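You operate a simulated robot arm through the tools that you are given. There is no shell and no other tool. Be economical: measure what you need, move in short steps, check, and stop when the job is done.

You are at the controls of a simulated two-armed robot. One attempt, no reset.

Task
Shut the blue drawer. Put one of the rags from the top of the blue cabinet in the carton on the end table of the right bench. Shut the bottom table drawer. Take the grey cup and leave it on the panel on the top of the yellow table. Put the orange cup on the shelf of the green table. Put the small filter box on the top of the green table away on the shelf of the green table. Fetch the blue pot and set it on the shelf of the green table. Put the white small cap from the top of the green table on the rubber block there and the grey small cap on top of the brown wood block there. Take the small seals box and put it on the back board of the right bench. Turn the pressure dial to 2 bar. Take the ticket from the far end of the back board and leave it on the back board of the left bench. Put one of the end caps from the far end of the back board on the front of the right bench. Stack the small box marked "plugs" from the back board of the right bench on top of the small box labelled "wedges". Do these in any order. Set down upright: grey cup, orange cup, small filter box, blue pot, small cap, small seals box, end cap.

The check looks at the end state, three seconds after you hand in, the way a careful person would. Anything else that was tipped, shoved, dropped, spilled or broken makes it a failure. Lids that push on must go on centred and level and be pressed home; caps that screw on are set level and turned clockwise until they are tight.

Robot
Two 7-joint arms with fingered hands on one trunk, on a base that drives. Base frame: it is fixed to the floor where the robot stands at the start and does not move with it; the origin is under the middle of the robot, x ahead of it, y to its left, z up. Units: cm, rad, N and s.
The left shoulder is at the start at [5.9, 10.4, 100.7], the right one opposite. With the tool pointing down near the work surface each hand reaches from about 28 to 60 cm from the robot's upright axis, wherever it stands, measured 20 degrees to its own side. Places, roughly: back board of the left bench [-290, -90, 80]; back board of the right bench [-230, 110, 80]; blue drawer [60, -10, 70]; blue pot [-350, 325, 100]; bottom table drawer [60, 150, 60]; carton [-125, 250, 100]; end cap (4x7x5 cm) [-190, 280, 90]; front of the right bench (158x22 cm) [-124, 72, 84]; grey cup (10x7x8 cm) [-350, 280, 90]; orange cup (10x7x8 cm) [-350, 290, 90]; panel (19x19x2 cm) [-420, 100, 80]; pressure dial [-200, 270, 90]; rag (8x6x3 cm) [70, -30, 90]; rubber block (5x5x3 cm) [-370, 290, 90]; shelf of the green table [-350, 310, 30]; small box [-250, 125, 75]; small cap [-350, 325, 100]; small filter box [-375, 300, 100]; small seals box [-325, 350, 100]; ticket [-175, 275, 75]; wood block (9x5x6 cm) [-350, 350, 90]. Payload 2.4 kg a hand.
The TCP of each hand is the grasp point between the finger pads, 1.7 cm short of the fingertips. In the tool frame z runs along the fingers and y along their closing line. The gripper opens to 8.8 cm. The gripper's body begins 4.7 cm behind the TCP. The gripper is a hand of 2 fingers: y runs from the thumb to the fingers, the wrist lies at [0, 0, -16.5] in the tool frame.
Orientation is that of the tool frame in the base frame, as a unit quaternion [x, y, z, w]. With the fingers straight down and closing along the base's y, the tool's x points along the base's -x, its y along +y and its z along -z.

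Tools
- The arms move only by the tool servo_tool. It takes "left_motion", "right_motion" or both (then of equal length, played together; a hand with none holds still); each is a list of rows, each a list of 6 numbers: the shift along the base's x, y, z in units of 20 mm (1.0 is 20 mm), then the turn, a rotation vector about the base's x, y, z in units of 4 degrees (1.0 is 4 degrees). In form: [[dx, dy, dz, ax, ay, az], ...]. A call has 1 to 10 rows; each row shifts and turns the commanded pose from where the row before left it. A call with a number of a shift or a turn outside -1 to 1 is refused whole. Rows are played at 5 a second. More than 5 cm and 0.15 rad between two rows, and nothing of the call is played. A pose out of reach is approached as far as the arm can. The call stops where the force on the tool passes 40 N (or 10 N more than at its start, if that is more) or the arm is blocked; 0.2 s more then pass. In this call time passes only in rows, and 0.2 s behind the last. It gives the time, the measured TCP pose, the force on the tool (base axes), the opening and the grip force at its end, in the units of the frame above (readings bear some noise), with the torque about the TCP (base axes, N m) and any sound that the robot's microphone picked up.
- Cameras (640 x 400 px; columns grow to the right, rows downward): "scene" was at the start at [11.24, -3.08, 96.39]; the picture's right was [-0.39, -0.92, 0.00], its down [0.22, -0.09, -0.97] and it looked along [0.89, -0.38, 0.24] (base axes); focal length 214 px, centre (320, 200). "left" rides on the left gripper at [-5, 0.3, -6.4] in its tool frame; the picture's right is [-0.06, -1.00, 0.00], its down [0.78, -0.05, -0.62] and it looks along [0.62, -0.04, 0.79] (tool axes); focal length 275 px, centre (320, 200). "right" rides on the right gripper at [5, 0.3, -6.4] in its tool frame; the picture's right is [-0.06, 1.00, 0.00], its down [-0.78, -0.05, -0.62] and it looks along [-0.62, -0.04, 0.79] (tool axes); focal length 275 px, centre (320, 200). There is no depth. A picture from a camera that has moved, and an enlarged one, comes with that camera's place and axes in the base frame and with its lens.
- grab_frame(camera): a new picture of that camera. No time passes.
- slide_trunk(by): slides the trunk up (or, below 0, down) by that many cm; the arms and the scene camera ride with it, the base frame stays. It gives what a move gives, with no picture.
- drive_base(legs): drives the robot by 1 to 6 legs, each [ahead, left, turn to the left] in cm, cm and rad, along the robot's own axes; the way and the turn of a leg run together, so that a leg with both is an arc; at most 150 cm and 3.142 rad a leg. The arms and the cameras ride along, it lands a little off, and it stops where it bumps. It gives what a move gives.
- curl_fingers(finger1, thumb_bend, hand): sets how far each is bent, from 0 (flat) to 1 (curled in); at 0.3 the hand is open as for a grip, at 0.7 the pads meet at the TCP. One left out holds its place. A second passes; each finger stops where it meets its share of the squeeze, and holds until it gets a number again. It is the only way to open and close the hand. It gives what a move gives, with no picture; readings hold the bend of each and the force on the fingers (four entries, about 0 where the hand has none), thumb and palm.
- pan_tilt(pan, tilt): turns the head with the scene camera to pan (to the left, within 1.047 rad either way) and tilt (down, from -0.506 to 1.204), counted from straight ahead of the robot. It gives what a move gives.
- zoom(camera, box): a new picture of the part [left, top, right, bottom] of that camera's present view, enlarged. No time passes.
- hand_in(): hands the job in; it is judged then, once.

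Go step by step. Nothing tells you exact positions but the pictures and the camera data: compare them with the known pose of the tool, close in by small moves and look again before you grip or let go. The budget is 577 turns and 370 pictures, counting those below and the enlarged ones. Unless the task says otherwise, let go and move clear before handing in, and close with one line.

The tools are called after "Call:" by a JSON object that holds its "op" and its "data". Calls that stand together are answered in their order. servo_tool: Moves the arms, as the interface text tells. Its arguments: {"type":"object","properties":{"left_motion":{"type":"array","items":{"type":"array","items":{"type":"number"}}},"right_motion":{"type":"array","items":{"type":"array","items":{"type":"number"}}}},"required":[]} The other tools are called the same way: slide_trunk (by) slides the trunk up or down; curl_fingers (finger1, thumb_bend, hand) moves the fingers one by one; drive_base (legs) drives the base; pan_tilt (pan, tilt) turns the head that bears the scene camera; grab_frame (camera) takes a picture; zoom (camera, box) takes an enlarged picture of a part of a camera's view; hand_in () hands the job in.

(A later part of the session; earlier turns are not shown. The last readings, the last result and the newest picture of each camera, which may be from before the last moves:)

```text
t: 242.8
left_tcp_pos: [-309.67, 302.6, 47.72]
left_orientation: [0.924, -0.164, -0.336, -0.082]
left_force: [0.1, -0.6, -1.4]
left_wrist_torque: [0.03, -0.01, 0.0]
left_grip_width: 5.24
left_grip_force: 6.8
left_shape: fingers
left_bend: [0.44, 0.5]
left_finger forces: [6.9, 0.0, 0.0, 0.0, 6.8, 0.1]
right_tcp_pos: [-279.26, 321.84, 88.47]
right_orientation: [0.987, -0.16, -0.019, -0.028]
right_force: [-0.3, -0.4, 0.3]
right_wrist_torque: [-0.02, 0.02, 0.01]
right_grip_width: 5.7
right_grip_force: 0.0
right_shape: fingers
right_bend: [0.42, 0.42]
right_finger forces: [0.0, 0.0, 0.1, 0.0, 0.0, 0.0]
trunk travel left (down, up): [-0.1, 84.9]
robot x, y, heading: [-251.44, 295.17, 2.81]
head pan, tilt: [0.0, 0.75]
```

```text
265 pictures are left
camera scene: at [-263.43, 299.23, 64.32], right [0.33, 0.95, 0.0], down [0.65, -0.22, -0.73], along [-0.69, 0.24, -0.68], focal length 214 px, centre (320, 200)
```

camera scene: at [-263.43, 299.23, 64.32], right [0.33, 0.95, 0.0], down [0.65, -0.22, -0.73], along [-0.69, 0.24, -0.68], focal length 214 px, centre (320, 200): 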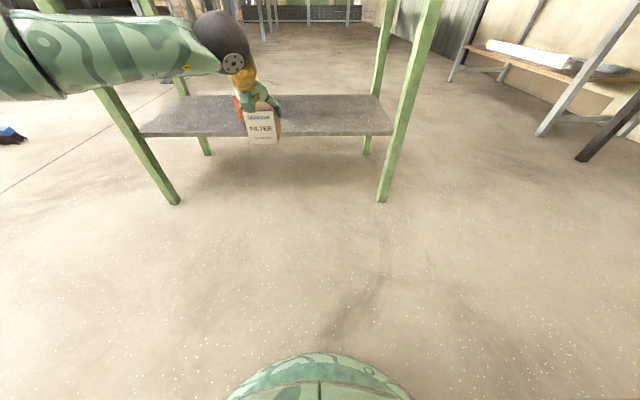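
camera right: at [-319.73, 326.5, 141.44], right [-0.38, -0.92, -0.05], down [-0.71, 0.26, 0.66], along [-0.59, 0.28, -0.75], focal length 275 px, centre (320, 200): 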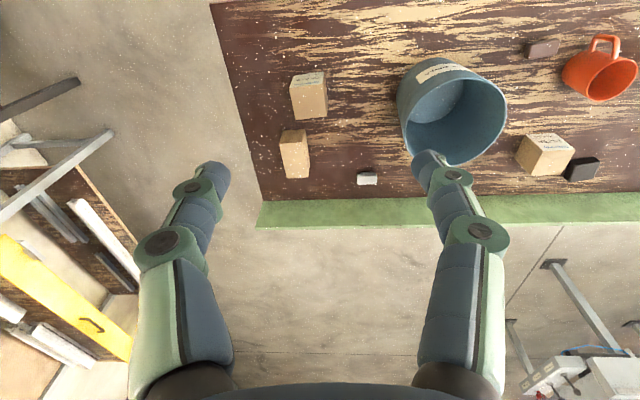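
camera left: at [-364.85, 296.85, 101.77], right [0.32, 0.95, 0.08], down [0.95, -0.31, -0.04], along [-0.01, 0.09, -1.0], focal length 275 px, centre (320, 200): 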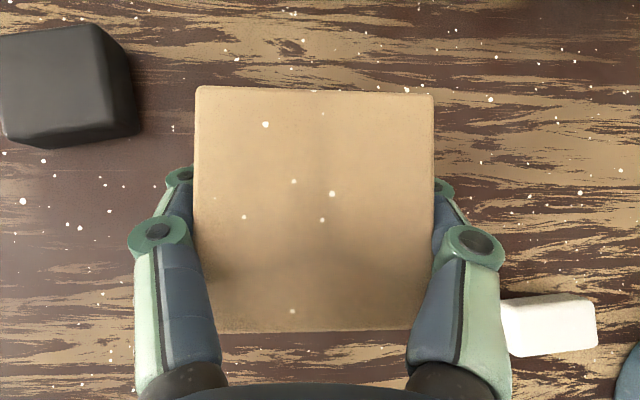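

Call:
{"op": "drive_base", "data": {"legs": [[34, 0, 0]]}}

Call:
{"op": "servo_tool", "data": {"left_motion": [[-0.3, 0.1, -0.8, 0, 0, 0], [-0.3, 0.1, -0.8, 0, 0, 0], [-0.3, 0.1, -0.8, 0, 0, 0], [0, 0, -0.8, 0, 0, 0]]}}

Call:
{"op": "grab_frame", "data": {"camera": "left"}}

Call:
{"op": "grab_frame", "data": {"camera": "scene"}}

```text
t: 245.0
left_tcp_pos: [-341.83, 313.57, 47.82]
left_orientation: [0.924, -0.164, -0.336, -0.082]
left_force: [0.3, 0.0, -0.6]
left_wrist_torque: [-0.04, -0.01, 0.03]
left_grip_width: 5.21
left_grip_force: 6.6
left_shape: fingers
left_bend: [0.44, 0.5]
left_finger forces: [6.7, 0.1, 0.1, 0.0, 6.8, 0.0]
right_tcp_pos: [-311.29, 332.7, 88.4]
right_orientation: [0.987, -0.159, -0.018, -0.028]
right_force: [-0.1, -0.1, 0.4]
right_wrist_torque: [0.02, -0.01, 0.0]
right_grip_width: 5.68
right_grip_force: 0.2
right_shape: fingers
right_bend: [0.42, 0.42]
right_finger forces: [0.1, 0.0, 0.0, 0.1, 0.0, 0.0]
trunk travel left (down, up): [-0.1, 84.9]
robot x, y, heading: [-283.38, 306.13, 2.802]
head pan, tilt: [0.0, 0.75]
```

```text
t: 246.0
left_tcp_pos: [-343.6, 314.21, 41.18]
left_orientation: [0.924, -0.164, -0.336, -0.082]
left_force: [0.2, 0.8, -1.1]
left_wrist_torque: [-0.02, -0.04, 0.0]
left_grip_width: 5.24
left_grip_force: 6.9
left_shape: fingers
left_bend: [0.44, 0.5]
left_finger forces: [6.8, 0.0, 0.0, 0.0, 6.8, 0.1]
right_tcp_pos: [-311.54, 332.68, 88.54]
right_orientation: [0.987, -0.159, -0.019, -0.028]
right_force: [-0.1, -1.3, -1.1]
right_wrist_torque: [0.0, 0.0, 0.02]
right_grip_width: 5.68
right_grip_force: 0.1
right_shape: fingers
right_bend: [0.42, 0.42]
right_finger forces: [0.0, 0.0, 0.0, 0.0, 0.0, 0.1]
trunk travel left (down, up): [-0.1, 84.9]
robot x, y, heading: [-283.04, 306.02, 2.811]
head pan, tilt: [0.0, 0.75]
```

```text
264 pictures are left
camera left: at [-343.5, 313.51, 49.35], right [0.31, 0.95, 0.08], down [0.95, -0.31, -0.04], along [-0.01, 0.09, -1.0], focal length 275 px, centre (320, 200)
```

left: 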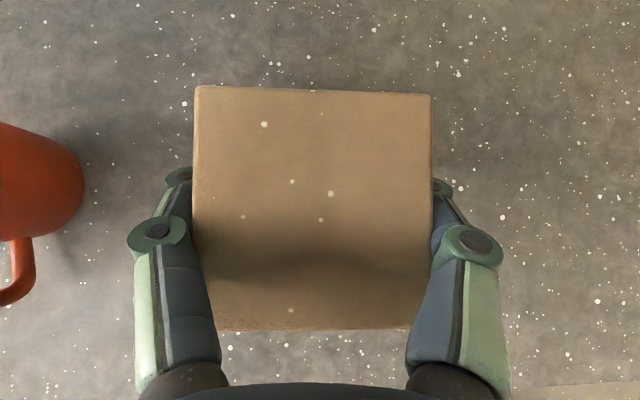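

```text
263 pictures are left
camera scene: at [-295.47, 310.27, 64.32], right [0.33, 0.95, 0.0], down [0.65, -0.22, -0.73], along [-0.69, 0.24, -0.68], focal length 214 px, centre (320, 200)
```

scene: 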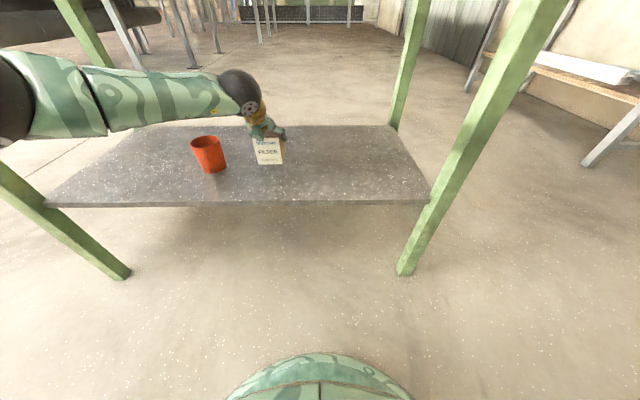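

Call:
{"op": "servo_tool", "data": {"left_motion": [[0, 0, -0.5, 0, 0, 0], [0, 0, -0.5, 0, 0, 0], [0, 0, -0.4, 0, 0, 0], [0, 0, -0.2, 0, 0, 0]]}}

Call:
{"op": "servo_tool", "data": {"left_motion": [[0, 0, -0.15, 0, 0, 0]]}}

Call:
{"op": "zoom", "data": {"camera": "scene", "box": [220, 90, 330, 190]}}

```text
t: 247.0
left_tcp_pos: [-343.56, 314.25, 38.1]
left_orientation: [0.924, -0.164, -0.336, -0.082]
left_force: [0.1, 0.0, -0.9]
left_wrist_torque: [0.06, 0.01, 0.01]
left_grip_width: 5.23
left_grip_force: 6.7
left_shape: fingers
left_bend: [0.44, 0.5]
left_finger forces: [6.7, 0.0, 0.1, 0.1, 6.8, 0.0]
right_tcp_pos: [-311.37, 332.7, 88.62]
right_orientation: [0.987, -0.159, -0.018, -0.028]
right_force: [-0.5, 0.6, -0.3]
right_wrist_torque: [0.0, 0.0, -0.01]
right_grip_width: 5.69
right_grip_force: 0.2
right_shape: fingers
right_bend: [0.42, 0.42]
right_finger forces: [0.1, 0.0, 0.0, 0.0, 0.0, 0.0]
trunk travel left (down, up): [-0.1, 84.9]
robot x, y, heading: [-283.05, 306.21, 2.816]
head pan, tilt: [0.0, 0.75]
```

```text
t: 247.4
left_tcp_pos: [-343.64, 314.09, 37.75]
left_orientation: [0.924, -0.164, -0.336, -0.082]
left_force: [-0.6, -0.5, -1.2]
left_wrist_torque: [-0.02, 0.0, 0.02]
left_grip_width: 5.25
left_grip_force: 6.3
left_shape: fingers
left_bend: [0.44, 0.5]
left_finger forces: [6.8, 0.0, 0.1, 0.0, 6.6, 0.0]
right_tcp_pos: [-311.41, 332.74, 88.52]
right_orientation: [0.987, -0.159, -0.019, -0.029]
right_force: [0.3, 0.2, 0.2]
right_wrist_torque: [0.02, 0.01, 0.03]
right_grip_width: 5.72
right_grip_force: 0.1
right_shape: fingers
right_bend: [0.42, 0.42]
right_finger forces: [0.0, 0.0, 0.1, 0.1, 0.0, 0.0]
trunk travel left (down, up): [-0.1, 84.9]
robot x, y, heading: [-283.06, 305.59, 2.813]
head pan, tilt: [0.0, 0.75]
```

```text
4.00 times, centred on (275, 140) of scene
camera zoom: at [-295.47, 310.27, 64.32], right [0.33, 0.95, 0.0], down [0.65, -0.22, -0.73], along [-0.69, 0.24, -0.68], focal length 858 px, centre (500, 440)
```

zoom: 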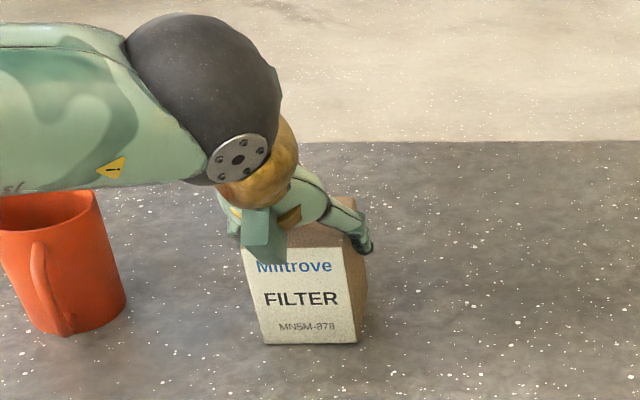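

Call:
{"op": "servo_tool", "data": {"left_motion": [[0, 0, -0.15, 0, 0, 0]]}}

Call:
{"op": "servo_tool", "data": {"left_motion": [[0, 0, -0.1, 0, 0, 0]]}}

```text
t: 247.8
left_tcp_pos: [-343.53, 314.34, 37.6]
left_orientation: [0.923, -0.164, -0.338, -0.083]
left_force: [-1.0, 0.5, 3.6]
left_wrist_torque: [-0.09, 0.01, -0.02]
left_grip_width: 5.25
left_grip_force: 6.7
left_shape: fingers
left_bend: [0.44, 0.51]
left_finger forces: [7.2, 0.0, 0.1, 0.0, 6.9, 0.1]
right_tcp_pos: [-311.38, 332.75, 88.56]
right_orientation: [0.987, -0.159, -0.019, -0.029]
right_force: [0.3, 0.1, -0.7]
right_wrist_torque: [0.01, -0.03, -0.01]
right_grip_width: 5.71
right_grip_force: 0.0
right_shape: fingers
right_bend: [0.42, 0.42]
right_finger forces: [0.0, 0.0, 0.0, 0.0, 0.1, 0.0]
trunk travel left (down, up): [-0.1, 84.9]
robot x, y, heading: [-282.95, 306.17, 2.811]
head pan, tilt: [0.0, 0.75]
```

```text
t: 248.2
left_tcp_pos: [-343.55, 314.26, 37.52]
left_orientation: [0.923, -0.164, -0.338, -0.083]
left_force: [0.5, 0.6, 11.5]
left_wrist_torque: [-0.1, -0.01, 0.0]
left_grip_width: 5.24
left_grip_force: 8.1
left_shape: fingers
left_bend: [0.45, 0.51]
left_finger forces: [8.1, 0.1, 0.1, 0.0, 7.8, 0.0]
right_tcp_pos: [-311.27, 332.78, 88.6]
right_orientation: [0.987, -0.16, -0.02, -0.028]
right_force: [-1.5, 0.2, 0.0]
right_wrist_torque: [0.02, 0.02, 0.0]
right_grip_width: 5.7
right_grip_force: 0.1
right_shape: fingers
right_bend: [0.42, 0.42]
right_finger forces: [0.0, 0.0, 0.0, 0.0, 0.1, 0.0]
trunk travel left (down, up): [-0.1, 84.9]
robot x, y, heading: [-282.86, 305.91, 2.811]
head pan, tilt: [0.0, 0.75]
```

Contact. Release, raise, back out.

Call:
{"op": "curl_fingers", "data": {"hand": "left", "finger1": 0.3, "thumb_bend": 0.3}}

Call:
{"op": "servo_tool", "data": {"left_motion": [[0, 0, 0.4, 0, 0, 0], [0, 0, 0.8, 0, 0, 0], [0, 0, 0.9, 0, 0, 0], [0, 0, 0.9, 0, 0, 0], [0, 0, 0.9, 0, 0, 0]]}}

Call:
{"op": "drive_base", "data": {"legs": [[-33, 0, 0]]}}

Call:
{"op": "grab_frame", "data": {"camera": "scene"}}

```text
t: 249.2
left_tcp_pos: [-343.65, 314.25, 37.28]
left_orientation: [0.924, -0.164, -0.337, -0.082]
left_force: [0.0, 0.8, 0.4]
left_wrist_torque: [0.0, -0.03, 0.01]
left_grip_width: 8.37
left_grip_force: 0.3
left_shape: fingers
left_bend: [0.3, 0.3]
left_finger forces: [0.3, 0.1, 0.1, 0.0, 0.0, 0.0]
right_tcp_pos: [-311.41, 332.68, 88.45]
right_orientation: [0.987, -0.159, -0.019, -0.029]
right_force: [0.3, -0.4, 0.1]
right_wrist_torque: [0.0, 0.03, -0.01]
right_grip_width: 5.72
right_grip_force: 0.0
right_shape: fingers
right_bend: [0.42, 0.42]
right_finger forces: [0.0, 0.0, 0.1, 0.0, 0.0, 0.1]
trunk travel left (down, up): [-0.1, 84.9]
robot x, y, heading: [-282.96, 305.71, 2.811]
head pan, tilt: [0.0, 0.75]
```

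```text
t: 250.4
left_tcp_pos: [-343.54, 314.38, 45.15]
left_orientation: [0.924, -0.164, -0.336, -0.081]
left_force: [-1.2, 0.1, -0.1]
left_wrist_torque: [0.0, -0.02, 0.01]
left_grip_width: 8.41
left_grip_force: 0.1
left_shape: fingers
left_bend: [0.3, 0.3]
left_finger forces: [0.1, 0.0, 0.1, 0.1, 0.0, 0.0]
right_tcp_pos: [-311.32, 332.66, 88.52]
right_orientation: [0.987, -0.16, -0.018, -0.029]
right_force: [0.4, 1.3, -0.3]
right_wrist_torque: [0.0, 0.0, -0.02]
right_grip_width: 5.7
right_grip_force: 0.1
right_shape: fingers
right_bend: [0.42, 0.42]
right_finger forces: [0.0, 0.0, 0.0, 0.0, 0.0, 0.0]
trunk travel left (down, up): [-0.1, 84.9]
robot x, y, heading: [-283.15, 305.99, 2.812]
head pan, tilt: [0.0, 0.75]
```

```text
t: 252.6
left_tcp_pos: [-312.07, 303.38, 45.27]
left_orientation: [0.924, -0.161, -0.337, -0.08]
left_force: [-0.3, 0.1, -0.6]
left_wrist_torque: [-0.01, 0.05, 0.01]
left_grip_width: 8.4
left_grip_force: 0.1
left_shape: fingers
left_bend: [0.3, 0.3]
left_finger forces: [0.1, 0.0, 0.1, 0.0, 0.1, 0.0]
right_tcp_pos: [-280.04, 321.95, 88.68]
right_orientation: [0.987, -0.158, -0.018, -0.029]
right_force: [0.3, 0.1, -0.5]
right_wrist_torque: [-0.03, 0.03, 0.0]
right_grip_width: 5.69
right_grip_force: 0.1
right_shape: fingers
right_bend: [0.42, 0.42]
right_finger forces: [0.0, 0.0, 0.0, 0.0, 0.0, 0.0]
trunk travel left (down, up): [-0.1, 84.9]
robot x, y, heading: [-251.7, 295.23, 2.815]
head pan, tilt: [0.0, 0.75]
```

```text
261 pictures are left
camera scene: at [-264.02, 299.44, 64.32], right [0.32, 0.95, 0.0], down [0.65, -0.22, -0.73], along [-0.69, 0.24, -0.68], focal length 214 px, centre (320, 200)
```

scene: 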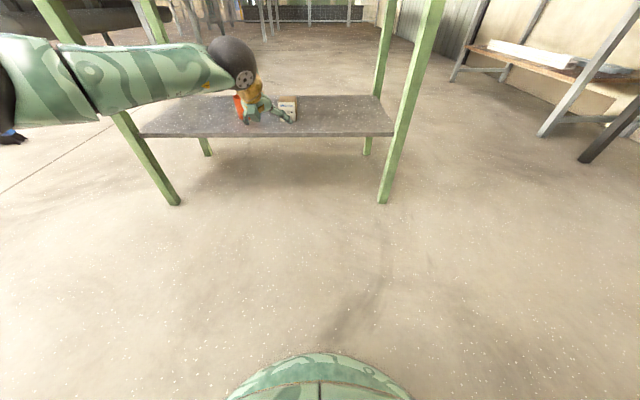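

Both items are on the shelf. Next the pot: I'll pinch its near rim with the right hand vertical, turned 90°. Raise the trunk, retract the left hand, rotate the right.

Call:
{"op": "slide_trunk", "data": {"by": 38}}

Call:
{"op": "servo_tool", "data": {"left_motion": [[0.9, -0.3, 1, 0, 0, 0], [0.9, -0.3, 1, 0, 0, 0], [0.9, -0.3, 1, 0, 0, 0], [0.9, -0.3, 1, 0, 0, 0], [0.9, -0.3, 1, 0, 0, 0], [0.9, -0.3, 1, 0, 0, 0], [0.9, -0.3, 1, 0, 0, 0], [0.9, -0.3, 1, 0, 0, 0], [0.5, -0.2, 1, 0, 0, 0], [0.5, -0.2, 1, 0, 0, 0]], "right_motion": [[-0.5, 0.17, 0, 0, 0, 1], [-0.5, 0.17, 0, 0, 0, 1], [-0.5, 0.17, 0, 0, 0, 1], [-0.5, 0.17, 0, 0, 0, 1], [-0.5, 0.17, 0, 0, 0, 1], [-0.5, 0.17, 0, 0, 0, 1], [-0.5, 0.17, 0, 0, 0, 1], [-0.5, 0.17, 0, 0, 0, 1], [-0.5, 0.17, 0, 0, 0, 1], [-0.5, 0.17, 0, 0, 0, 1]]}}

Call:
{"op": "servo_tool", "data": {"right_motion": [[-0.2, 0.07, 0, 0, 0, 1], [-0.2, 0.07, 0, 0, 0, 1], [-0.2, 0.07, 0, 0, 0, 1], [-0.2, 0.07, 0, 0, 0, 1], [-0.2, 0.07, 0, 0, 0, 1], [0, 0, 0, 0, 0, 1], [0, 0, 0, 0, 0, 1], [0, 0, 0, 0, 0, 1], [0, 0, 0, 0, 0, 1], [0, 0, 0, 0, 0, 1]]}}

Call:
{"op": "servo_tool", "data": {"right_motion": [[0, 0, 0, 0, 0, 1], [0, 0, 0, 0, 0, 1], [0, 0, 0, 0, 0, 0.5]]}}

```text
t: 256.3
left_tcp_pos: [-312.01, 303.26, 83.25]
left_orientation: [0.924, -0.163, -0.336, -0.082]
left_force: [0.3, 0.4, -0.2]
left_wrist_torque: [-0.03, -0.02, -0.03]
left_grip_width: 8.39
left_grip_force: 0.0
left_shape: fingers
left_bend: [0.3, 0.3]
left_finger forces: [0.0, 0.0, 0.1, 0.0, 0.0, 0.0]
right_tcp_pos: [-280.0, 321.83, 126.42]
right_orientation: [0.987, -0.158, -0.018, -0.029]
right_force: [-0.1, -0.4, -0.4]
right_wrist_torque: [0.01, 0.0, 0.0]
right_grip_width: 5.73
right_grip_force: 0.1
right_shape: fingers
right_bend: [0.42, 0.42]
right_finger forces: [0.0, 0.0, 0.0, 0.1, 0.0, 0.0]
trunk travel left (down, up): [-38.1, 46.9]
robot x, y, heading: [-252.24, 295.08, 2.81]
head pan, tilt: [0.0, 0.75]
```

```text
t: 258.5
left_tcp_pos: [-295.69, 297.7, 103.05]
left_orientation: [0.924, -0.162, -0.336, -0.082]
left_force: [0.1, 0.5, 0.4]
left_wrist_torque: [0.0, -0.03, -0.01]
left_grip_width: 8.42
left_grip_force: 0.1
left_shape: fingers
left_bend: [0.3, 0.3]
left_finger forces: [0.0, 0.0, 0.0, 0.0, 0.0, 0.1]
right_tcp_pos: [-290.14, 325.33, 126.44]
right_orientation: [0.981, 0.19, -0.027, -0.02]
right_force: [0.3, -0.6, -0.4]
right_wrist_torque: [0.0, 0.01, 0.01]
right_grip_width: 5.7
right_grip_force: 0.1
right_shape: fingers
right_bend: [0.42, 0.42]
right_finger forces: [0.1, 0.0, 0.1, 0.0, 0.0, 0.0]
trunk travel left (down, up): [-38.1, 46.9]
robot x, y, heading: [-252.06, 295.14, 2.813]
head pan, tilt: [0.0, 0.75]
```

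```text
t: 260.7
left_tcp_pos: [-295.75, 297.68, 103.17]
left_orientation: [0.924, -0.162, -0.336, -0.081]
left_force: [0.4, -1.2, -0.3]
left_wrist_torque: [-0.01, 0.0, -0.01]
left_grip_width: 8.41
left_grip_force: 0.0
left_shape: fingers
left_bend: [0.3, 0.3]
left_finger forces: [0.0, 0.1, 0.1, 0.0, 0.0, 0.0]
right_tcp_pos: [-291.88, 325.9, 126.57]
right_orientation: [0.857, 0.514, -0.032, -0.01]
right_force: [0.4, 0.0, -0.1]
right_wrist_torque: [0.01, 0.0, 0.0]
right_grip_width: 5.7
right_grip_force: 0.1
right_shape: fingers
right_bend: [0.42, 0.42]
right_finger forces: [0.0, 0.0, 0.1, 0.0, 0.0, 0.1]
trunk travel left (down, up): [-38.1, 46.9]
robot x, y, heading: [-252.09, 295.1, 2.812]
head pan, tilt: [0.0, 0.75]
```

```text
t: 261.5
left_tcp_pos: [-295.77, 297.78, 103.16]
left_orientation: [0.924, -0.162, -0.337, -0.081]
left_force: [0.3, 0.3, 0.2]
left_wrist_torque: [-0.01, 0.0, 0.04]
left_grip_width: 8.37
left_grip_force: 0.0
left_shape: fingers
left_bend: [0.3, 0.3]
left_finger forces: [0.0, 0.0, 0.0, 0.0, 0.1, 0.0]
right_tcp_pos: [-292.0, 325.97, 126.6]
right_orientation: [0.809, 0.587, -0.033, -0.007]
right_force: [-0.2, -0.1, -0.6]
right_wrist_torque: [0.02, -0.01, -0.02]
right_grip_width: 5.7
right_grip_force: 0.0
right_shape: fingers
right_bend: [0.42, 0.42]
right_finger forces: [0.0, 0.1, 0.1, 0.0, 0.1, 0.0]
trunk travel left (down, up): [-38.1, 46.9]
robot x, y, heading: [-251.79, 294.85, 2.82]
head pan, tilt: [0.0, 0.75]
```

Call:
{"op": "servo_tool", "data": {"right_motion": [[0, 0, 0, -0.31, -0.9, 0]]}}

Call:
{"op": "drive_base", "data": {"legs": [[36, 25.6, 0]]}}

Call:
{"op": "grab_frame", "data": {"camera": "scene"}}

Call:
{"op": "grab_frame", "data": {"camera": "right"}}

Call:
{"op": "grab_frame", "data": {"camera": "left"}}

```text
t: 261.9
left_tcp_pos: [-295.86, 297.7, 103.13]
left_orientation: [0.924, -0.162, -0.336, -0.08]
left_force: [-0.2, -0.2, 0.0]
left_wrist_torque: [0.02, 0.01, -0.02]
left_grip_width: 8.4
left_grip_force: 0.0
left_shape: fingers
left_bend: [0.3, 0.3]
left_finger forces: [0.0, 0.0, 0.0, 0.0, 0.1, 0.1]
right_tcp_pos: [-291.86, 325.64, 125.63]
right_orientation: [0.809, 0.588, -0.014, 0.018]
right_force: [-1.2, 0.6, -0.3]
right_wrist_torque: [0.01, 0.02, -0.02]
right_grip_width: 5.7
right_grip_force: 0.0
right_shape: fingers
right_bend: [0.42, 0.42]
right_finger forces: [0.0, 0.1, 0.0, 0.0, 0.1, 0.0]
right hand out of reach, approached as far as the arm can: row 1
trunk travel left (down, up): [-38.1, 46.9]
robot x, y, heading: [-251.63, 295.2, 2.815]
head pan, tilt: [0.0, 0.75]
```

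```text
t: 264.5
left_tcp_pos: [-337.79, 285.27, 103.07]
left_orientation: [0.924, -0.164, -0.336, -0.082]
left_force: [-1.2, 0.7, -1.0]
left_wrist_torque: [0.0, 0.01, 0.0]
left_grip_width: 8.38
left_grip_force: 0.0
left_shape: fingers
left_bend: [0.3, 0.3]
left_finger forces: [0.0, 0.0, 0.0, 0.1, 0.0, 0.0]
right_tcp_pos: [-333.98, 313.3, 125.63]
right_orientation: [0.809, 0.587, -0.014, 0.018]
right_force: [-0.4, 0.0, 0.4]
right_wrist_torque: [0.01, 0.0, 0.0]
right_grip_width: 5.7
right_grip_force: 0.0
right_shape: fingers
right_bend: [0.42, 0.42]
right_finger forces: [0.0, 0.0, 0.1, 0.0, 0.0, 0.0]
trunk travel left (down, up): [-38.1, 46.9]
robot x, y, heading: [-294.01, 282.41, 2.81]
head pan, tilt: [0.0, 0.75]
```

```text
260 pictures are left
camera scene: at [-304.41, 286.34, 101.74], right [0.32, 0.95, 0.0], down [0.65, -0.22, -0.73], along [-0.69, 0.24, -0.68], focal length 214 px, centre (320, 200)
```

scene: 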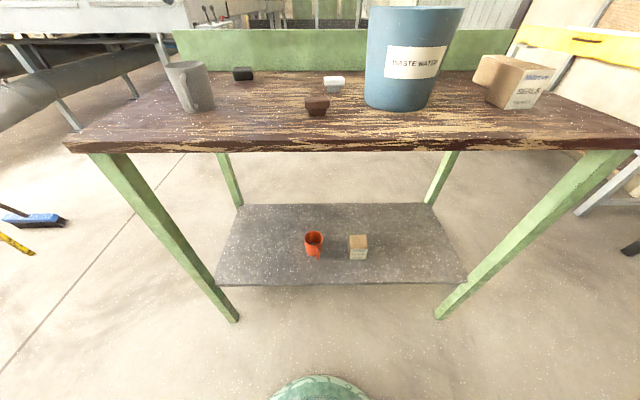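

```text
259 pictures are left
camera right: at [-332.14, 318.1, 131.82], right [0.93, -0.37, 0.01], down [-0.29, -0.7, 0.65], along [-0.23, -0.61, -0.76], focal length 275 px, centre (320, 200)
```

right: 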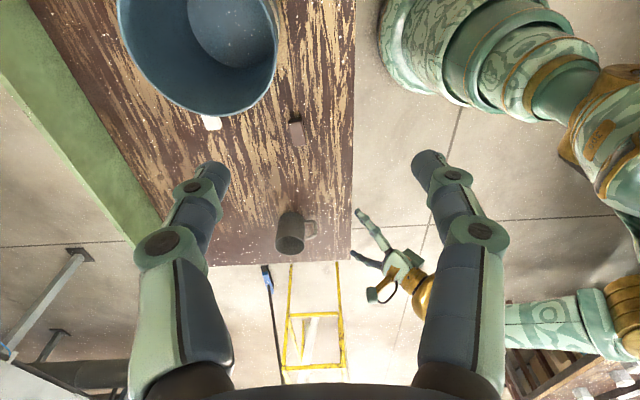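

```text
258 pictures are left
camera left: at [-337.75, 284.55, 111.25], right [0.31, 0.95, 0.08], down [0.95, -0.31, -0.04], along [-0.01, 0.09, -1.0], focal length 275 px, centre (320, 200)
```

left: 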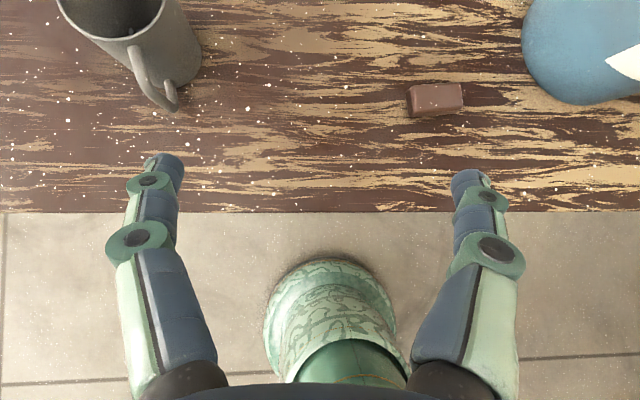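

The near rim is about [−338.3,314.3], z about 100.7. I move in and descend partly, then check.

Call:
{"op": "drive_base", "data": {"legs": [[4.5, 0, 0]]}}

Call:
{"op": "servo_tool", "data": {"right_motion": [[0, 0, -1, 0, 0, 0], [0, 0, -1, 0, 0, 0], [0, 0, -1, 0, 0, 0], [0, 0, -1, 0, 0, 0], [0, 0, -1, 0, 0, 0], [0, 0, -1, 0, 0, 0], [0, 0, -1, 0, 0, 0], [0, 0, -1, 0, 0, 0], [0, 0, -1, 0, 0, 0], [0, 0, -1, 0, 0, 0]]}}

Call:
{"op": "grab_frame", "data": {"camera": "right"}}

Call:
{"op": "grab_frame", "data": {"camera": "scene"}}

```text
t: 265.4
left_tcp_pos: [-342.2, 286.81, 103.13]
left_orientation: [0.924, -0.163, -0.337, -0.081]
left_force: [-0.8, -0.3, -0.2]
left_wrist_torque: [0.01, 0.02, -0.03]
left_grip_width: 8.41
left_grip_force: 0.1
left_shape: fingers
left_bend: [0.3, 0.3]
left_finger forces: [0.0, 0.1, 0.1, 0.0, 0.0, 0.1]
right_tcp_pos: [-338.22, 314.66, 125.61]
right_orientation: [0.809, 0.587, -0.013, 0.018]
right_force: [0.4, -0.1, -0.3]
right_wrist_torque: [0.03, 0.01, 0.01]
right_grip_width: 5.7
right_grip_force: 0.0
right_shape: fingers
right_bend: [0.42, 0.42]
right_finger forces: [0.0, 0.0, 0.1, 0.0, 0.1, 0.0]
trunk travel left (down, up): [-38.1, 46.9]
robot x, y, heading: [-298.22, 283.99, 2.811]
head pan, tilt: [0.0, 0.75]
```

```text
t: 267.6
left_tcp_pos: [-341.99, 286.76, 103.07]
left_orientation: [0.924, -0.164, -0.337, -0.082]
left_force: [0.1, 0.3, -0.2]
left_wrist_torque: [0.03, -0.01, -0.01]
left_grip_width: 8.38
left_grip_force: 0.1
left_shape: fingers
left_bend: [0.3, 0.3]
left_finger forces: [0.0, 0.0, 0.1, 0.0, 0.1, 0.0]
right_tcp_pos: [-338.02, 314.91, 105.66]
right_orientation: [0.81, 0.586, -0.014, 0.018]
right_force: [-0.3, 0.2, 0.3]
right_wrist_torque: [0.01, -0.02, -0.01]
right_grip_width: 5.71
right_grip_force: 0.2
right_shape: fingers
right_bend: [0.42, 0.42]
right_finger forces: [0.1, 0.1, 0.0, 0.0, 0.0, 0.1]
trunk travel left (down, up): [-38.1, 46.9]
robot x, y, heading: [-297.69, 283.87, 2.813]
head pan, tilt: [0.0, 0.75]
```

```text
257 pictures are left
camera right: at [-336.35, 319.58, 111.82], right [0.93, -0.37, 0.01], down [-0.29, -0.7, 0.65], along [-0.23, -0.61, -0.76], focal length 275 px, centre (320, 200)
```

right: 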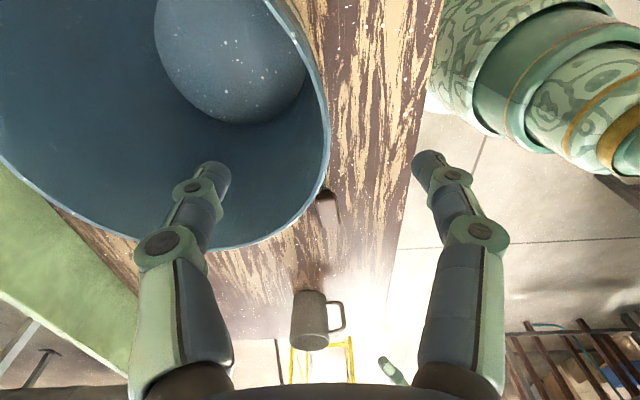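

```text
256 pictures are left
camera scene: at [-308.66, 287.81, 101.74], right [0.32, 0.95, 0.0], down [0.65, -0.22, -0.73], along [-0.69, 0.24, -0.68], focal length 214 px, centre (320, 200)
```

scene: 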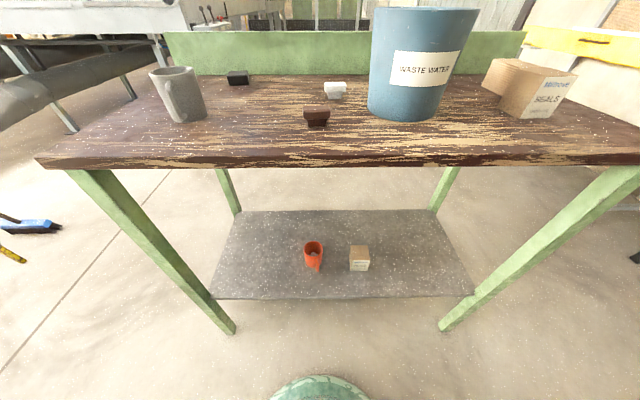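

Rim lies midway between the fingers. Descend over the wall.

Call:
{"op": "servo_tool", "data": {"right_motion": [[0, 0, -1, 0, 0, 0], [0, 0, -1, 0, 0, 0], [0, 0, -1, 0, 0, 0], [0, 0, -0.8, 0, 0, 0]]}}

Call:
{"op": "grab_frame", "data": {"camera": "right"}}

```text
t: 268.6
left_tcp_pos: [-342.12, 286.68, 103.09]
left_orientation: [0.924, -0.163, -0.336, -0.081]
left_force: [0.0, 0.2, 0.4]
left_wrist_torque: [0.02, -0.02, 0.02]
left_grip_width: 8.4
left_grip_force: 0.0
left_shape: fingers
left_bend: [0.3, 0.3]
left_finger forces: [0.0, 0.0, 0.0, 0.0, 0.0, 0.0]
right_tcp_pos: [-338.16, 314.88, 98.03]
right_orientation: [0.81, 0.586, -0.014, 0.017]
right_force: [0.3, -0.3, -1.1]
right_wrist_torque: [0.03, 0.0, -0.01]
right_grip_width: 5.69
right_grip_force: 0.1
right_shape: fingers
right_bend: [0.42, 0.42]
right_finger forces: [0.0, 0.0, 0.0, 0.0, 0.0, 0.0]
trunk travel left (down, up): [-38.1, 46.9]
robot x, y, heading: [-298.19, 283.96, 2.814]
head pan, tilt: [0.0, 0.75]
```

```text
255 pictures are left
camera right: at [-336.39, 319.62, 104.19], right [0.93, -0.37, 0.01], down [-0.29, -0.7, 0.65], along [-0.23, -0.61, -0.76], focal length 275 px, centre (320, 200)
```

right: 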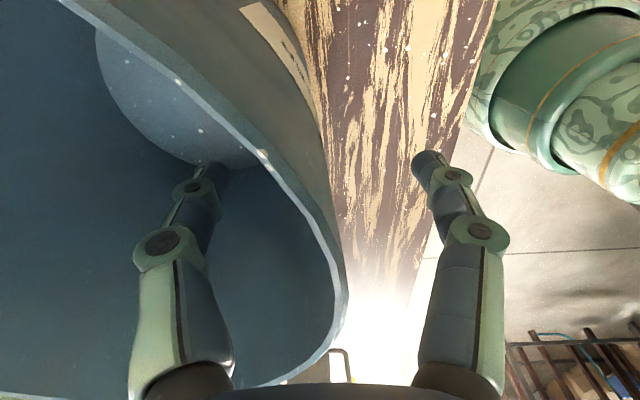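

Call:
{"op": "servo_tool", "data": {"right_motion": [[0, 0, -0.4, 0, 0, 0]]}}

Call:
{"op": "curl_fingers", "data": {"hand": "right", "finger1": 0.9, "thumb_bend": 0.9}}

Call:
{"op": "grab_frame", "data": {"camera": "right"}}

Call:
{"op": "zoom", "data": {"camera": "scene", "box": [320, 0, 540, 160]}}

```text
t: 269.0
left_tcp_pos: [-342.05, 286.69, 103.26]
left_orientation: [0.924, -0.164, -0.336, -0.082]
left_force: [0.1, -0.1, 0.0]
left_wrist_torque: [0.02, 0.01, 0.01]
left_grip_width: 8.39
left_grip_force: 0.1
left_shape: fingers
left_bend: [0.3, 0.3]
left_finger forces: [0.1, 0.0, 0.0, 0.1, 0.0, 0.0]
right_tcp_pos: [-338.08, 314.8, 97.37]
right_orientation: [0.809, 0.587, -0.013, 0.018]
right_force: [0.0, 0.1, 0.2]
right_wrist_torque: [0.01, 0.02, 0.0]
right_grip_width: 5.7
right_grip_force: 0.1
right_shape: fingers
right_bend: [0.42, 0.42]
right_finger forces: [0.0, 0.0, 0.1, 0.0, 0.0, 0.1]
trunk travel left (down, up): [-38.1, 46.9]
robot x, y, heading: [-297.99, 284.18, 2.81]
head pan, tilt: [0.0, 0.75]
```

```text
t: 270.0
left_tcp_pos: [-342.14, 286.71, 103.03]
left_orientation: [0.924, -0.163, -0.336, -0.081]
left_force: [0.4, 0.1, -0.2]
left_wrist_torque: [0.01, 0.01, -0.01]
left_grip_width: 8.4
left_grip_force: 0.1
left_shape: fingers
left_bend: [0.3, 0.3]
left_finger forces: [0.0, 0.0, 0.0, 0.0, 0.0, 0.0]
right_tcp_pos: [-337.99, 314.8, 97.27]
right_orientation: [0.809, 0.587, -0.014, 0.018]
right_force: [-0.7, -0.1, -2.4]
right_wrist_torque: [-0.02, 0.02, 0.02]
right_grip_width: 0.01
right_grip_force: 12.8
right_shape: fingers
right_bend: [0.81, 0.77]
right_finger forces: [12.7, 0.0, 0.1, 0.1, 13.0, 0.1]
trunk travel left (down, up): [-38.1, 46.9]
robot x, y, heading: [-298.02, 283.81, 2.81]
head pan, tilt: [0.0, 0.75]
```

```text
254 pictures are left
camera right: at [-336.37, 319.61, 103.39], right [0.93, -0.37, 0.01], down [-0.29, -0.7, 0.65], along [-0.23, -0.61, -0.76], focal length 275 px, centre (320, 200)
```

right: 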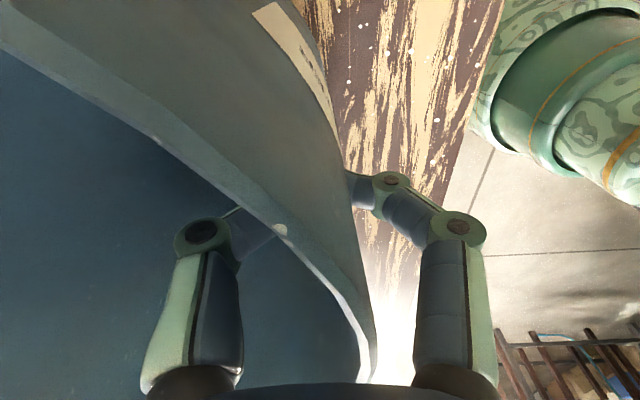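

```text
2.50 times, centred on (430, 80) of scene
camera zoom: at [-308.67, 287.82, 101.74], right [0.32, 0.95, 0.0], down [0.65, -0.22, -0.73], along [-0.69, 0.24, -0.68], focal length 536 px, centre (45, 500)
```

zoom: 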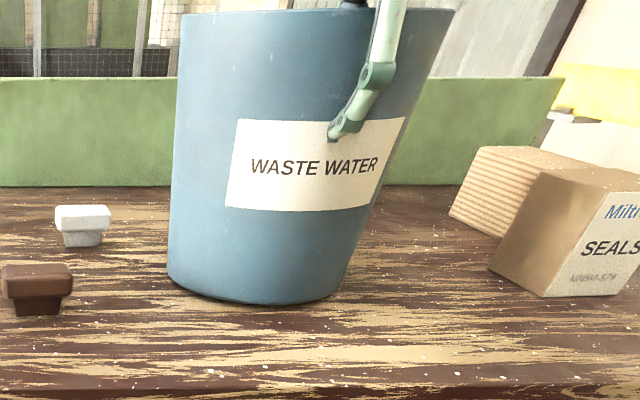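

Wall pinched with about 13 N. Test lift 1 cm.

Call:
{"op": "servo_tool", "data": {"right_motion": [[0, 0, 0.25, 0, 0, 0], [0, 0, 0.25, 0, 0, 0]]}}

Call:
{"op": "zoom", "data": {"camera": "scene", "box": [320, 0, 540, 160]}}

```text
t: 270.6
left_tcp_pos: [-342.14, 286.79, 103.06]
left_orientation: [0.924, -0.163, -0.336, -0.082]
left_force: [-0.4, -0.5, -0.4]
left_wrist_torque: [-0.01, 0.02, 0.01]
left_grip_width: 8.4
left_grip_force: 0.1
left_shape: fingers
left_bend: [0.3, 0.3]
left_finger forces: [0.0, 0.1, 0.0, 0.0, 0.1, 0.0]
right_tcp_pos: [-338.13, 314.64, 98.34]
right_orientation: [0.809, 0.587, -0.014, 0.017]
right_force: [-0.5, 0.1, -2.2]
right_wrist_torque: [0.02, -0.07, 0.0]
right_grip_width: 0.01
right_grip_force: 12.8
right_shape: fingers
right_bend: [0.81, 0.77]
right_finger forces: [12.9, 0.0, 0.0, 0.0, 13.2, 0.1]
trunk travel left (down, up): [-38.1, 46.9]
robot x, y, heading: [-297.66, 283.62, 2.812]
head pan, tilt: [0.0, 0.75]
```

```text
2.50 times, centred on (430, 80) of scene
camera zoom: at [-308.67, 287.82, 101.74], right [0.32, 0.95, 0.0], down [0.65, -0.22, -0.73], along [-0.69, 0.24, -0.68], focal length 536 px, centre (45, 500)
```

zoom: 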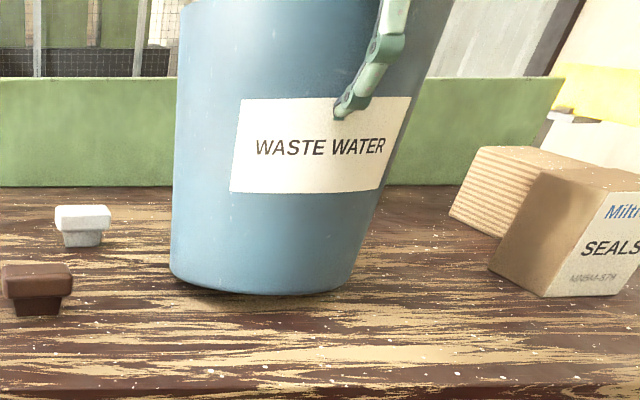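

The pot is light (about 0.2 kg). Lift more and check tilt.

Call:
{"op": "servo_tool", "data": {"right_motion": [[0, 0, 0.5, 0, 0, 0], [0, 0, 0.5, 0, 0, 0], [0, 0, 0.5, 0, 0, 0]]}}

Call:
{"op": "grab_frame", "data": {"camera": "scene"}}

```text
t: 271.4
left_tcp_pos: [-342.14, 286.67, 103.13]
left_orientation: [0.924, -0.164, -0.336, -0.082]
left_force: [0.5, 0.7, -1.0]
left_wrist_torque: [-0.01, 0.02, 0.03]
left_grip_width: 8.39
left_grip_force: 0.1
left_shape: fingers
left_bend: [0.3, 0.3]
left_finger forces: [0.0, 0.1, 0.0, 0.0, 0.0, 0.0]
right_tcp_pos: [-338.16, 314.82, 101.17]
right_orientation: [0.809, 0.587, -0.014, 0.017]
right_force: [-0.5, 0.6, -3.1]
right_wrist_torque: [-0.02, -0.11, -0.02]
right_grip_width: 0.0
right_grip_force: 14.0
right_shape: fingers
right_bend: [0.82, 0.76]
right_finger forces: [13.4, 0.0, 0.1, 0.0, 14.3, 0.1]
trunk travel left (down, up): [-38.1, 46.9]
robot x, y, heading: [-298.12, 283.81, 2.811]
head pan, tilt: [0.0, 0.75]
```

```text
251 pictures are left
camera scene: at [-308.67, 287.82, 101.74], right [0.32, 0.95, 0.0], down [0.65, -0.22, -0.73], along [-0.69, 0.24, -0.68], focal length 214 px, centre (320, 200)
```

scene: 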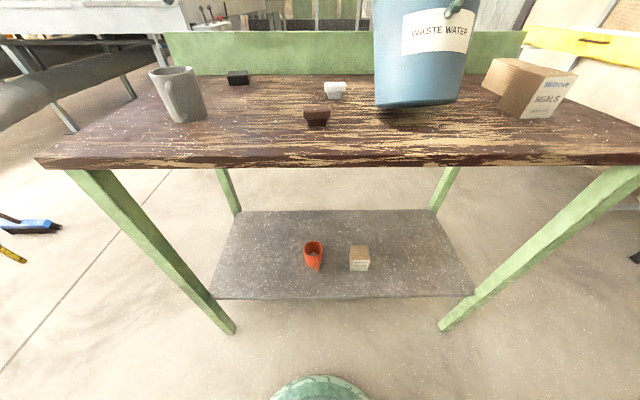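

The pot tilts only a few degrees. I raise it, back out, shift right and lower.

Call:
{"op": "servo_tool", "data": {"right_motion": [[0, 0, 0.5, 0, 0, 0], [0, 0, 0.5, 0, 0, 0], [0, 0, 0.5, 0, 0, 0]]}}

Call:
{"op": "drive_base", "data": {"legs": [[-40, 0, 0], [0, -17, 0]]}}

Call:
{"op": "grab_frame", "data": {"camera": "scene"}}

Call:
{"op": "slide_trunk", "data": {"by": -38}}

Call:
{"op": "grab_frame", "data": {"camera": "scene"}}

```text
t: 272.2
left_tcp_pos: [-342.13, 286.72, 103.14]
left_orientation: [0.924, -0.163, -0.336, -0.082]
left_force: [-0.5, 0.9, 0.6]
left_wrist_torque: [0.01, -0.01, -0.02]
left_grip_width: 8.39
left_grip_force: 0.0
left_shape: fingers
left_bend: [0.3, 0.3]
left_finger forces: [0.0, 0.0, 0.0, 0.0, 0.0, 0.0]
right_tcp_pos: [-338.16, 314.59, 104.25]
right_orientation: [0.809, 0.587, -0.014, 0.018]
right_force: [0.2, 0.0, -2.7]
right_wrist_torque: [-0.02, -0.13, 0.01]
right_grip_width: 0.0
right_grip_force: 14.3
right_shape: fingers
right_bend: [0.82, 0.76]
right_finger forces: [13.5, 0.0, 0.1, 0.1, 14.4, 0.0]
trunk travel left (down, up): [-38.1, 46.9]
robot x, y, heading: [-298.53, 284.11, 2.811]
head pan, tilt: [0.0, 0.75]
```

```text
t: 275.8
left_tcp_pos: [-298.77, 289.86, 103.17]
left_orientation: [0.924, -0.163, -0.336, -0.081]
left_force: [-0.2, -0.5, -1.1]
left_wrist_torque: [0.01, -0.03, -0.01]
left_grip_width: 8.38
left_grip_force: 0.0
left_shape: fingers
left_bend: [0.3, 0.3]
left_finger forces: [0.0, 0.0, 0.1, 0.0, 0.0, 0.1]
right_tcp_pos: [-294.88, 317.95, 104.35]
right_orientation: [0.809, 0.587, -0.014, 0.018]
right_force: [-0.6, 0.2, -2.0]
right_wrist_torque: [-0.04, -0.08, 0.01]
right_grip_width: 0.0
right_grip_force: 14.1
right_shape: fingers
right_bend: [0.82, 0.76]
right_finger forces: [13.5, 0.0, 0.0, 0.0, 14.5, 0.0]
trunk travel left (down, up): [-38.1, 46.9]
robot x, y, heading: [-254.59, 286.79, 2.81]
head pan, tilt: [0.0, 0.75]
```

```text
250 pictures are left
camera scene: at [-265.31, 290.99, 101.74], right [0.32, 0.95, 0.0], down [0.65, -0.22, -0.73], along [-0.69, 0.24, -0.68], focal length 214 px, centre (320, 200)
```

scene: 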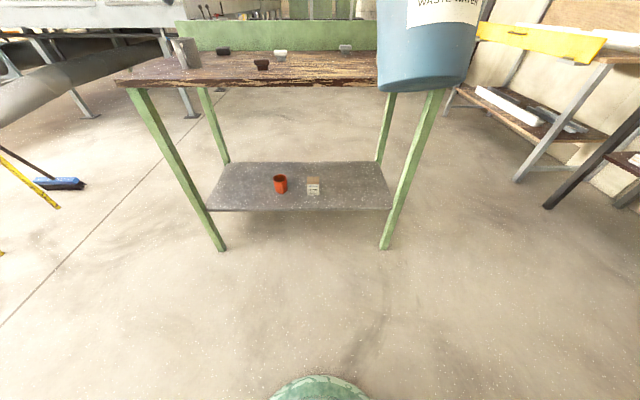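

```text
t: 279.4
left_tcp_pos: [-299.14, 289.99, 64.29]
left_orientation: [0.928, -0.164, -0.324, -0.08]
left_force: [-0.3, -1.0, 0.2]
left_wrist_torque: [0.0, 0.02, 0.01]
left_grip_width: 8.41
left_grip_force: 0.0
left_shape: fingers
left_bend: [0.3, 0.3]
left_finger forces: [0.0, 0.0, 0.0, 0.1, 0.0, 0.1]
right_tcp_pos: [-294.73, 317.87, 66.16]
right_orientation: [0.809, 0.587, -0.014, 0.017]
right_force: [-0.1, -0.6, -3.4]
right_wrist_torque: [-0.03, -0.16, -0.02]
right_grip_width: 0.0
right_grip_force: 14.0
right_shape: fingers
right_bend: [0.82, 0.76]
right_finger forces: [13.5, 0.0, 0.0, 0.0, 14.6, 0.0]
trunk travel left (down, up): [-0.1, 84.9]
robot x, y, heading: [-254.61, 287.19, 2.809]
head pan, tilt: [0.0, 0.75]
```

```text
249 pictures are left
camera scene: at [-266.98, 291.53, 64.32], right [0.32, 0.95, 0.0], down [0.65, -0.22, -0.73], along [-0.69, 0.24, -0.68], focal length 214 px, centre (320, 200)
```

scene: 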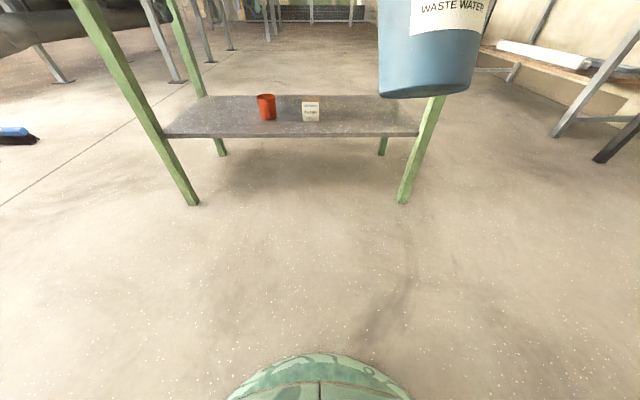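

Call:
{"op": "servo_tool", "data": {"right_motion": [[0, 0, -1, 0, 0, 0], [0, 0, -1, 0, 0, 0], [0, 0, -1, 0, 0, 0], [0, 0, -1, 0, 0, 0], [0, 0, -1, 0, 0, 0], [0, 0, -1, 0, 0, 0], [0, 0, -1, 0, 0, 0], [0, 0, -1, 0, 0, 0], [0, 0, -0.8, 0, 0, 0]]}}

Call:
{"op": "grab_frame", "data": {"camera": "scene"}}

```text
t: 281.4
left_tcp_pos: [-299.13, 289.92, 64.33]
left_orientation: [0.928, -0.163, -0.324, -0.08]
left_force: [-0.5, -0.5, 0.4]
left_wrist_torque: [0.01, 0.01, 0.02]
left_grip_width: 8.4
left_grip_force: 0.0
left_shape: fingers
left_bend: [0.3, 0.3]
left_finger forces: [0.0, 0.0, 0.0, 0.1, 0.0, 0.0]
right_tcp_pos: [-294.86, 317.82, 48.63]
right_orientation: [0.809, 0.587, -0.014, 0.019]
right_force: [-0.1, 1.0, -3.4]
right_wrist_torque: [-0.02, -0.13, 0.02]
right_grip_width: 0.01
right_grip_force: 13.7
right_shape: fingers
right_bend: [0.82, 0.76]
right_finger forces: [13.3, 0.1, 0.1, 0.1, 14.5, 0.0]
trunk travel left (down, up): [-0.1, 84.9]
robot x, y, heading: [-254.77, 287.06, 2.811]
head pan, tilt: [0.0, 0.75]
```

```text
248 pictures are left
camera scene: at [-266.98, 291.53, 64.31], right [0.32, 0.95, 0.0], down [0.65, -0.22, -0.73], along [-0.69, 0.24, -0.68], focal length 214 px, centre (320, 200)
```

scene: 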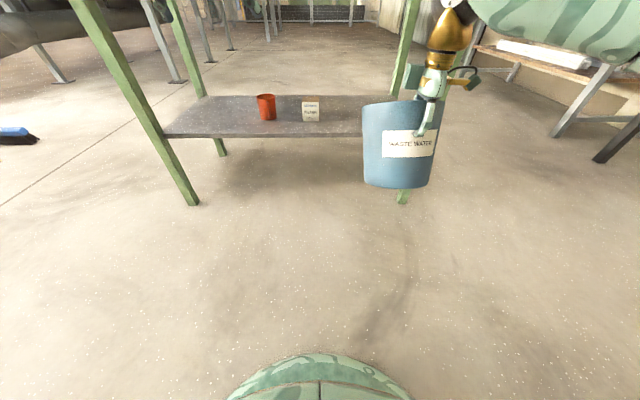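

Reachable. Drive in partway and check clearance to the leg and box.

Call:
{"op": "drive_base", "data": {"legs": [[20, 2, 0]]}}

Call:
{"op": "grab_frame", "data": {"camera": "scene"}}

Call:
{"op": "pan_tilt", "data": {"pan": -0.6, "tilt": 0.5}}

Call:
{"op": "grab_frame", "data": {"camera": "scene"}}

```text
t: 283.1
left_tcp_pos: [-318.64, 294.73, 64.31]
left_orientation: [0.928, -0.164, -0.325, -0.08]
left_force: [0.1, 0.0, 0.4]
left_wrist_torque: [0.0, -0.01, -0.03]
left_grip_width: 8.4
left_grip_force: 0.1
left_shape: fingers
left_bend: [0.3, 0.3]
left_finger forces: [0.0, 0.1, 0.0, 0.0, 0.0, 0.0]
right_tcp_pos: [-314.44, 322.53, 48.62]
right_orientation: [0.81, 0.586, -0.014, 0.018]
right_force: [0.5, -0.6, -2.8]
right_wrist_torque: [-0.06, -0.11, -0.02]
right_grip_width: 0.0
right_grip_force: 13.9
right_shape: fingers
right_bend: [0.82, 0.76]
right_finger forces: [13.4, 0.0, 0.1, 0.0, 14.5, 0.0]
trunk travel left (down, up): [-0.1, 84.9]
robot x, y, heading: [-274.09, 291.87, 2.811]
head pan, tilt: [0.0, 0.75]
```

```text
247 pictures are left
camera scene: at [-286.57, 296.16, 64.32], right [0.33, 0.95, 0.0], down [0.65, -0.22, -0.73], along [-0.69, 0.24, -0.68], focal length 214 px, centre (320, 200)
```

scene: 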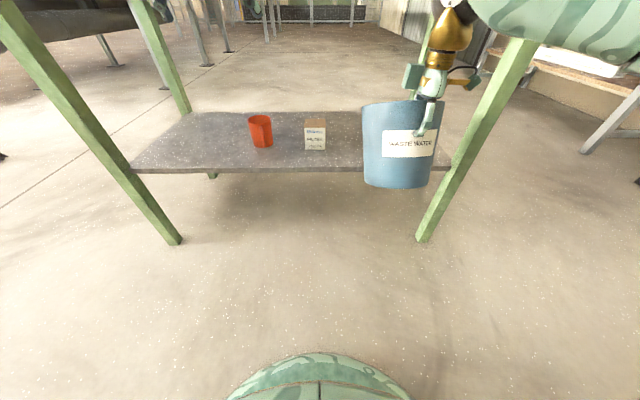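

```text
t: 284.1
left_tcp_pos: [-318.66, 294.63, 64.3]
left_orientation: [0.928, -0.165, -0.324, -0.081]
left_force: [0.2, -0.4, 0.4]
left_wrist_torque: [0.04, -0.02, 0.0]
left_grip_width: 8.4
left_grip_force: 0.1
left_shape: fingers
left_bend: [0.3, 0.3]
left_finger forces: [0.1, 0.0, 0.1, 0.0, 0.1, 0.0]
right_tcp_pos: [-314.51, 322.56, 48.62]
right_orientation: [0.81, 0.586, -0.015, 0.017]
right_force: [-0.4, 0.3, -2.9]
right_wrist_torque: [-0.03, -0.1, 0.01]
right_grip_width: 0.02
right_grip_force: 13.6
right_shape: fingers
right_bend: [0.82, 0.76]
right_finger forces: [13.3, 0.1, 0.0, 0.0, 14.5, 0.0]
trunk travel left (down, up): [-0.1, 84.9]
robot x, y, heading: [-274.17, 291.67, 2.814]
head pan, tilt: [-0.6, 0.499]
```

```text
246 pictures are left
camera scene: at [-284.17, 300.76, 66.51], right [0.8, 0.6, 0.0], down [0.29, -0.38, -0.88], along [-0.52, 0.7, -0.48], focal length 214 px, centre (320, 200)
```

scene: 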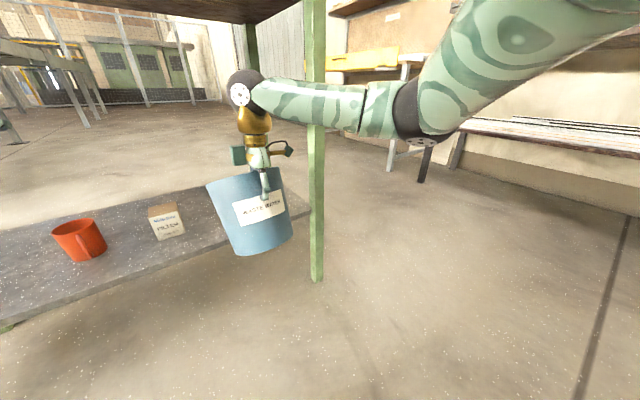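

Clearance to the right leg is modest; I shift 2 cm left and drive in the rest in two steps.

Call:
{"op": "drive_base", "data": {"legs": [[8, 2, 0]]}}

Call:
{"op": "grab_frame", "data": {"camera": "scene"}}

```text
t: 285.1
left_tcp_pos: [-326.91, 295.2, 64.25]
left_orientation: [0.928, -0.163, -0.324, -0.08]
left_force: [1.2, 0.0, -0.1]
left_wrist_torque: [0.01, 0.0, -0.03]
left_grip_width: 8.38
left_grip_force: 0.1
left_shape: fingers
left_bend: [0.3, 0.3]
left_finger forces: [0.1, 0.1, 0.0, 0.1, 0.0, 0.1]
right_tcp_pos: [-322.67, 323.23, 48.81]
right_orientation: [0.809, 0.587, -0.014, 0.018]
right_force: [0.3, 0.2, -3.5]
right_wrist_torque: [-0.04, -0.14, 0.03]
right_grip_width: 0.01
right_grip_force: 13.2
right_shape: fingers
right_bend: [0.82, 0.76]
right_finger forces: [13.2, 0.0, 0.1, 0.0, 14.5, 0.0]
trunk travel left (down, up): [-0.1, 84.9]
robot x, y, heading: [-282.39, 292.34, 2.811]
head pan, tilt: [-0.6, 0.499]
```

```text
245 pictures are left
camera scene: at [-292.45, 301.48, 66.51], right [0.8, 0.6, 0.0], down [0.29, -0.38, -0.88], along [-0.52, 0.7, -0.48], focal length 214 px, centre (320, 200)
```

scene: 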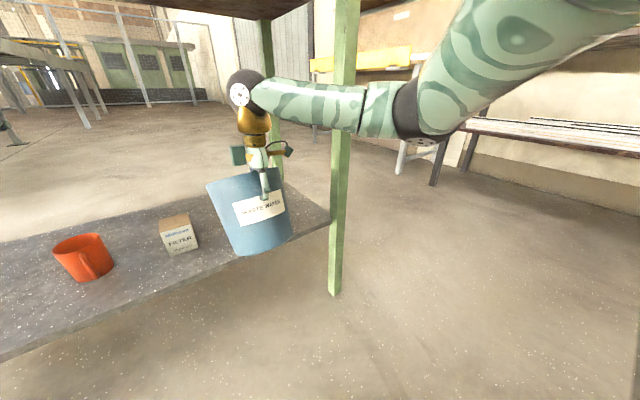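

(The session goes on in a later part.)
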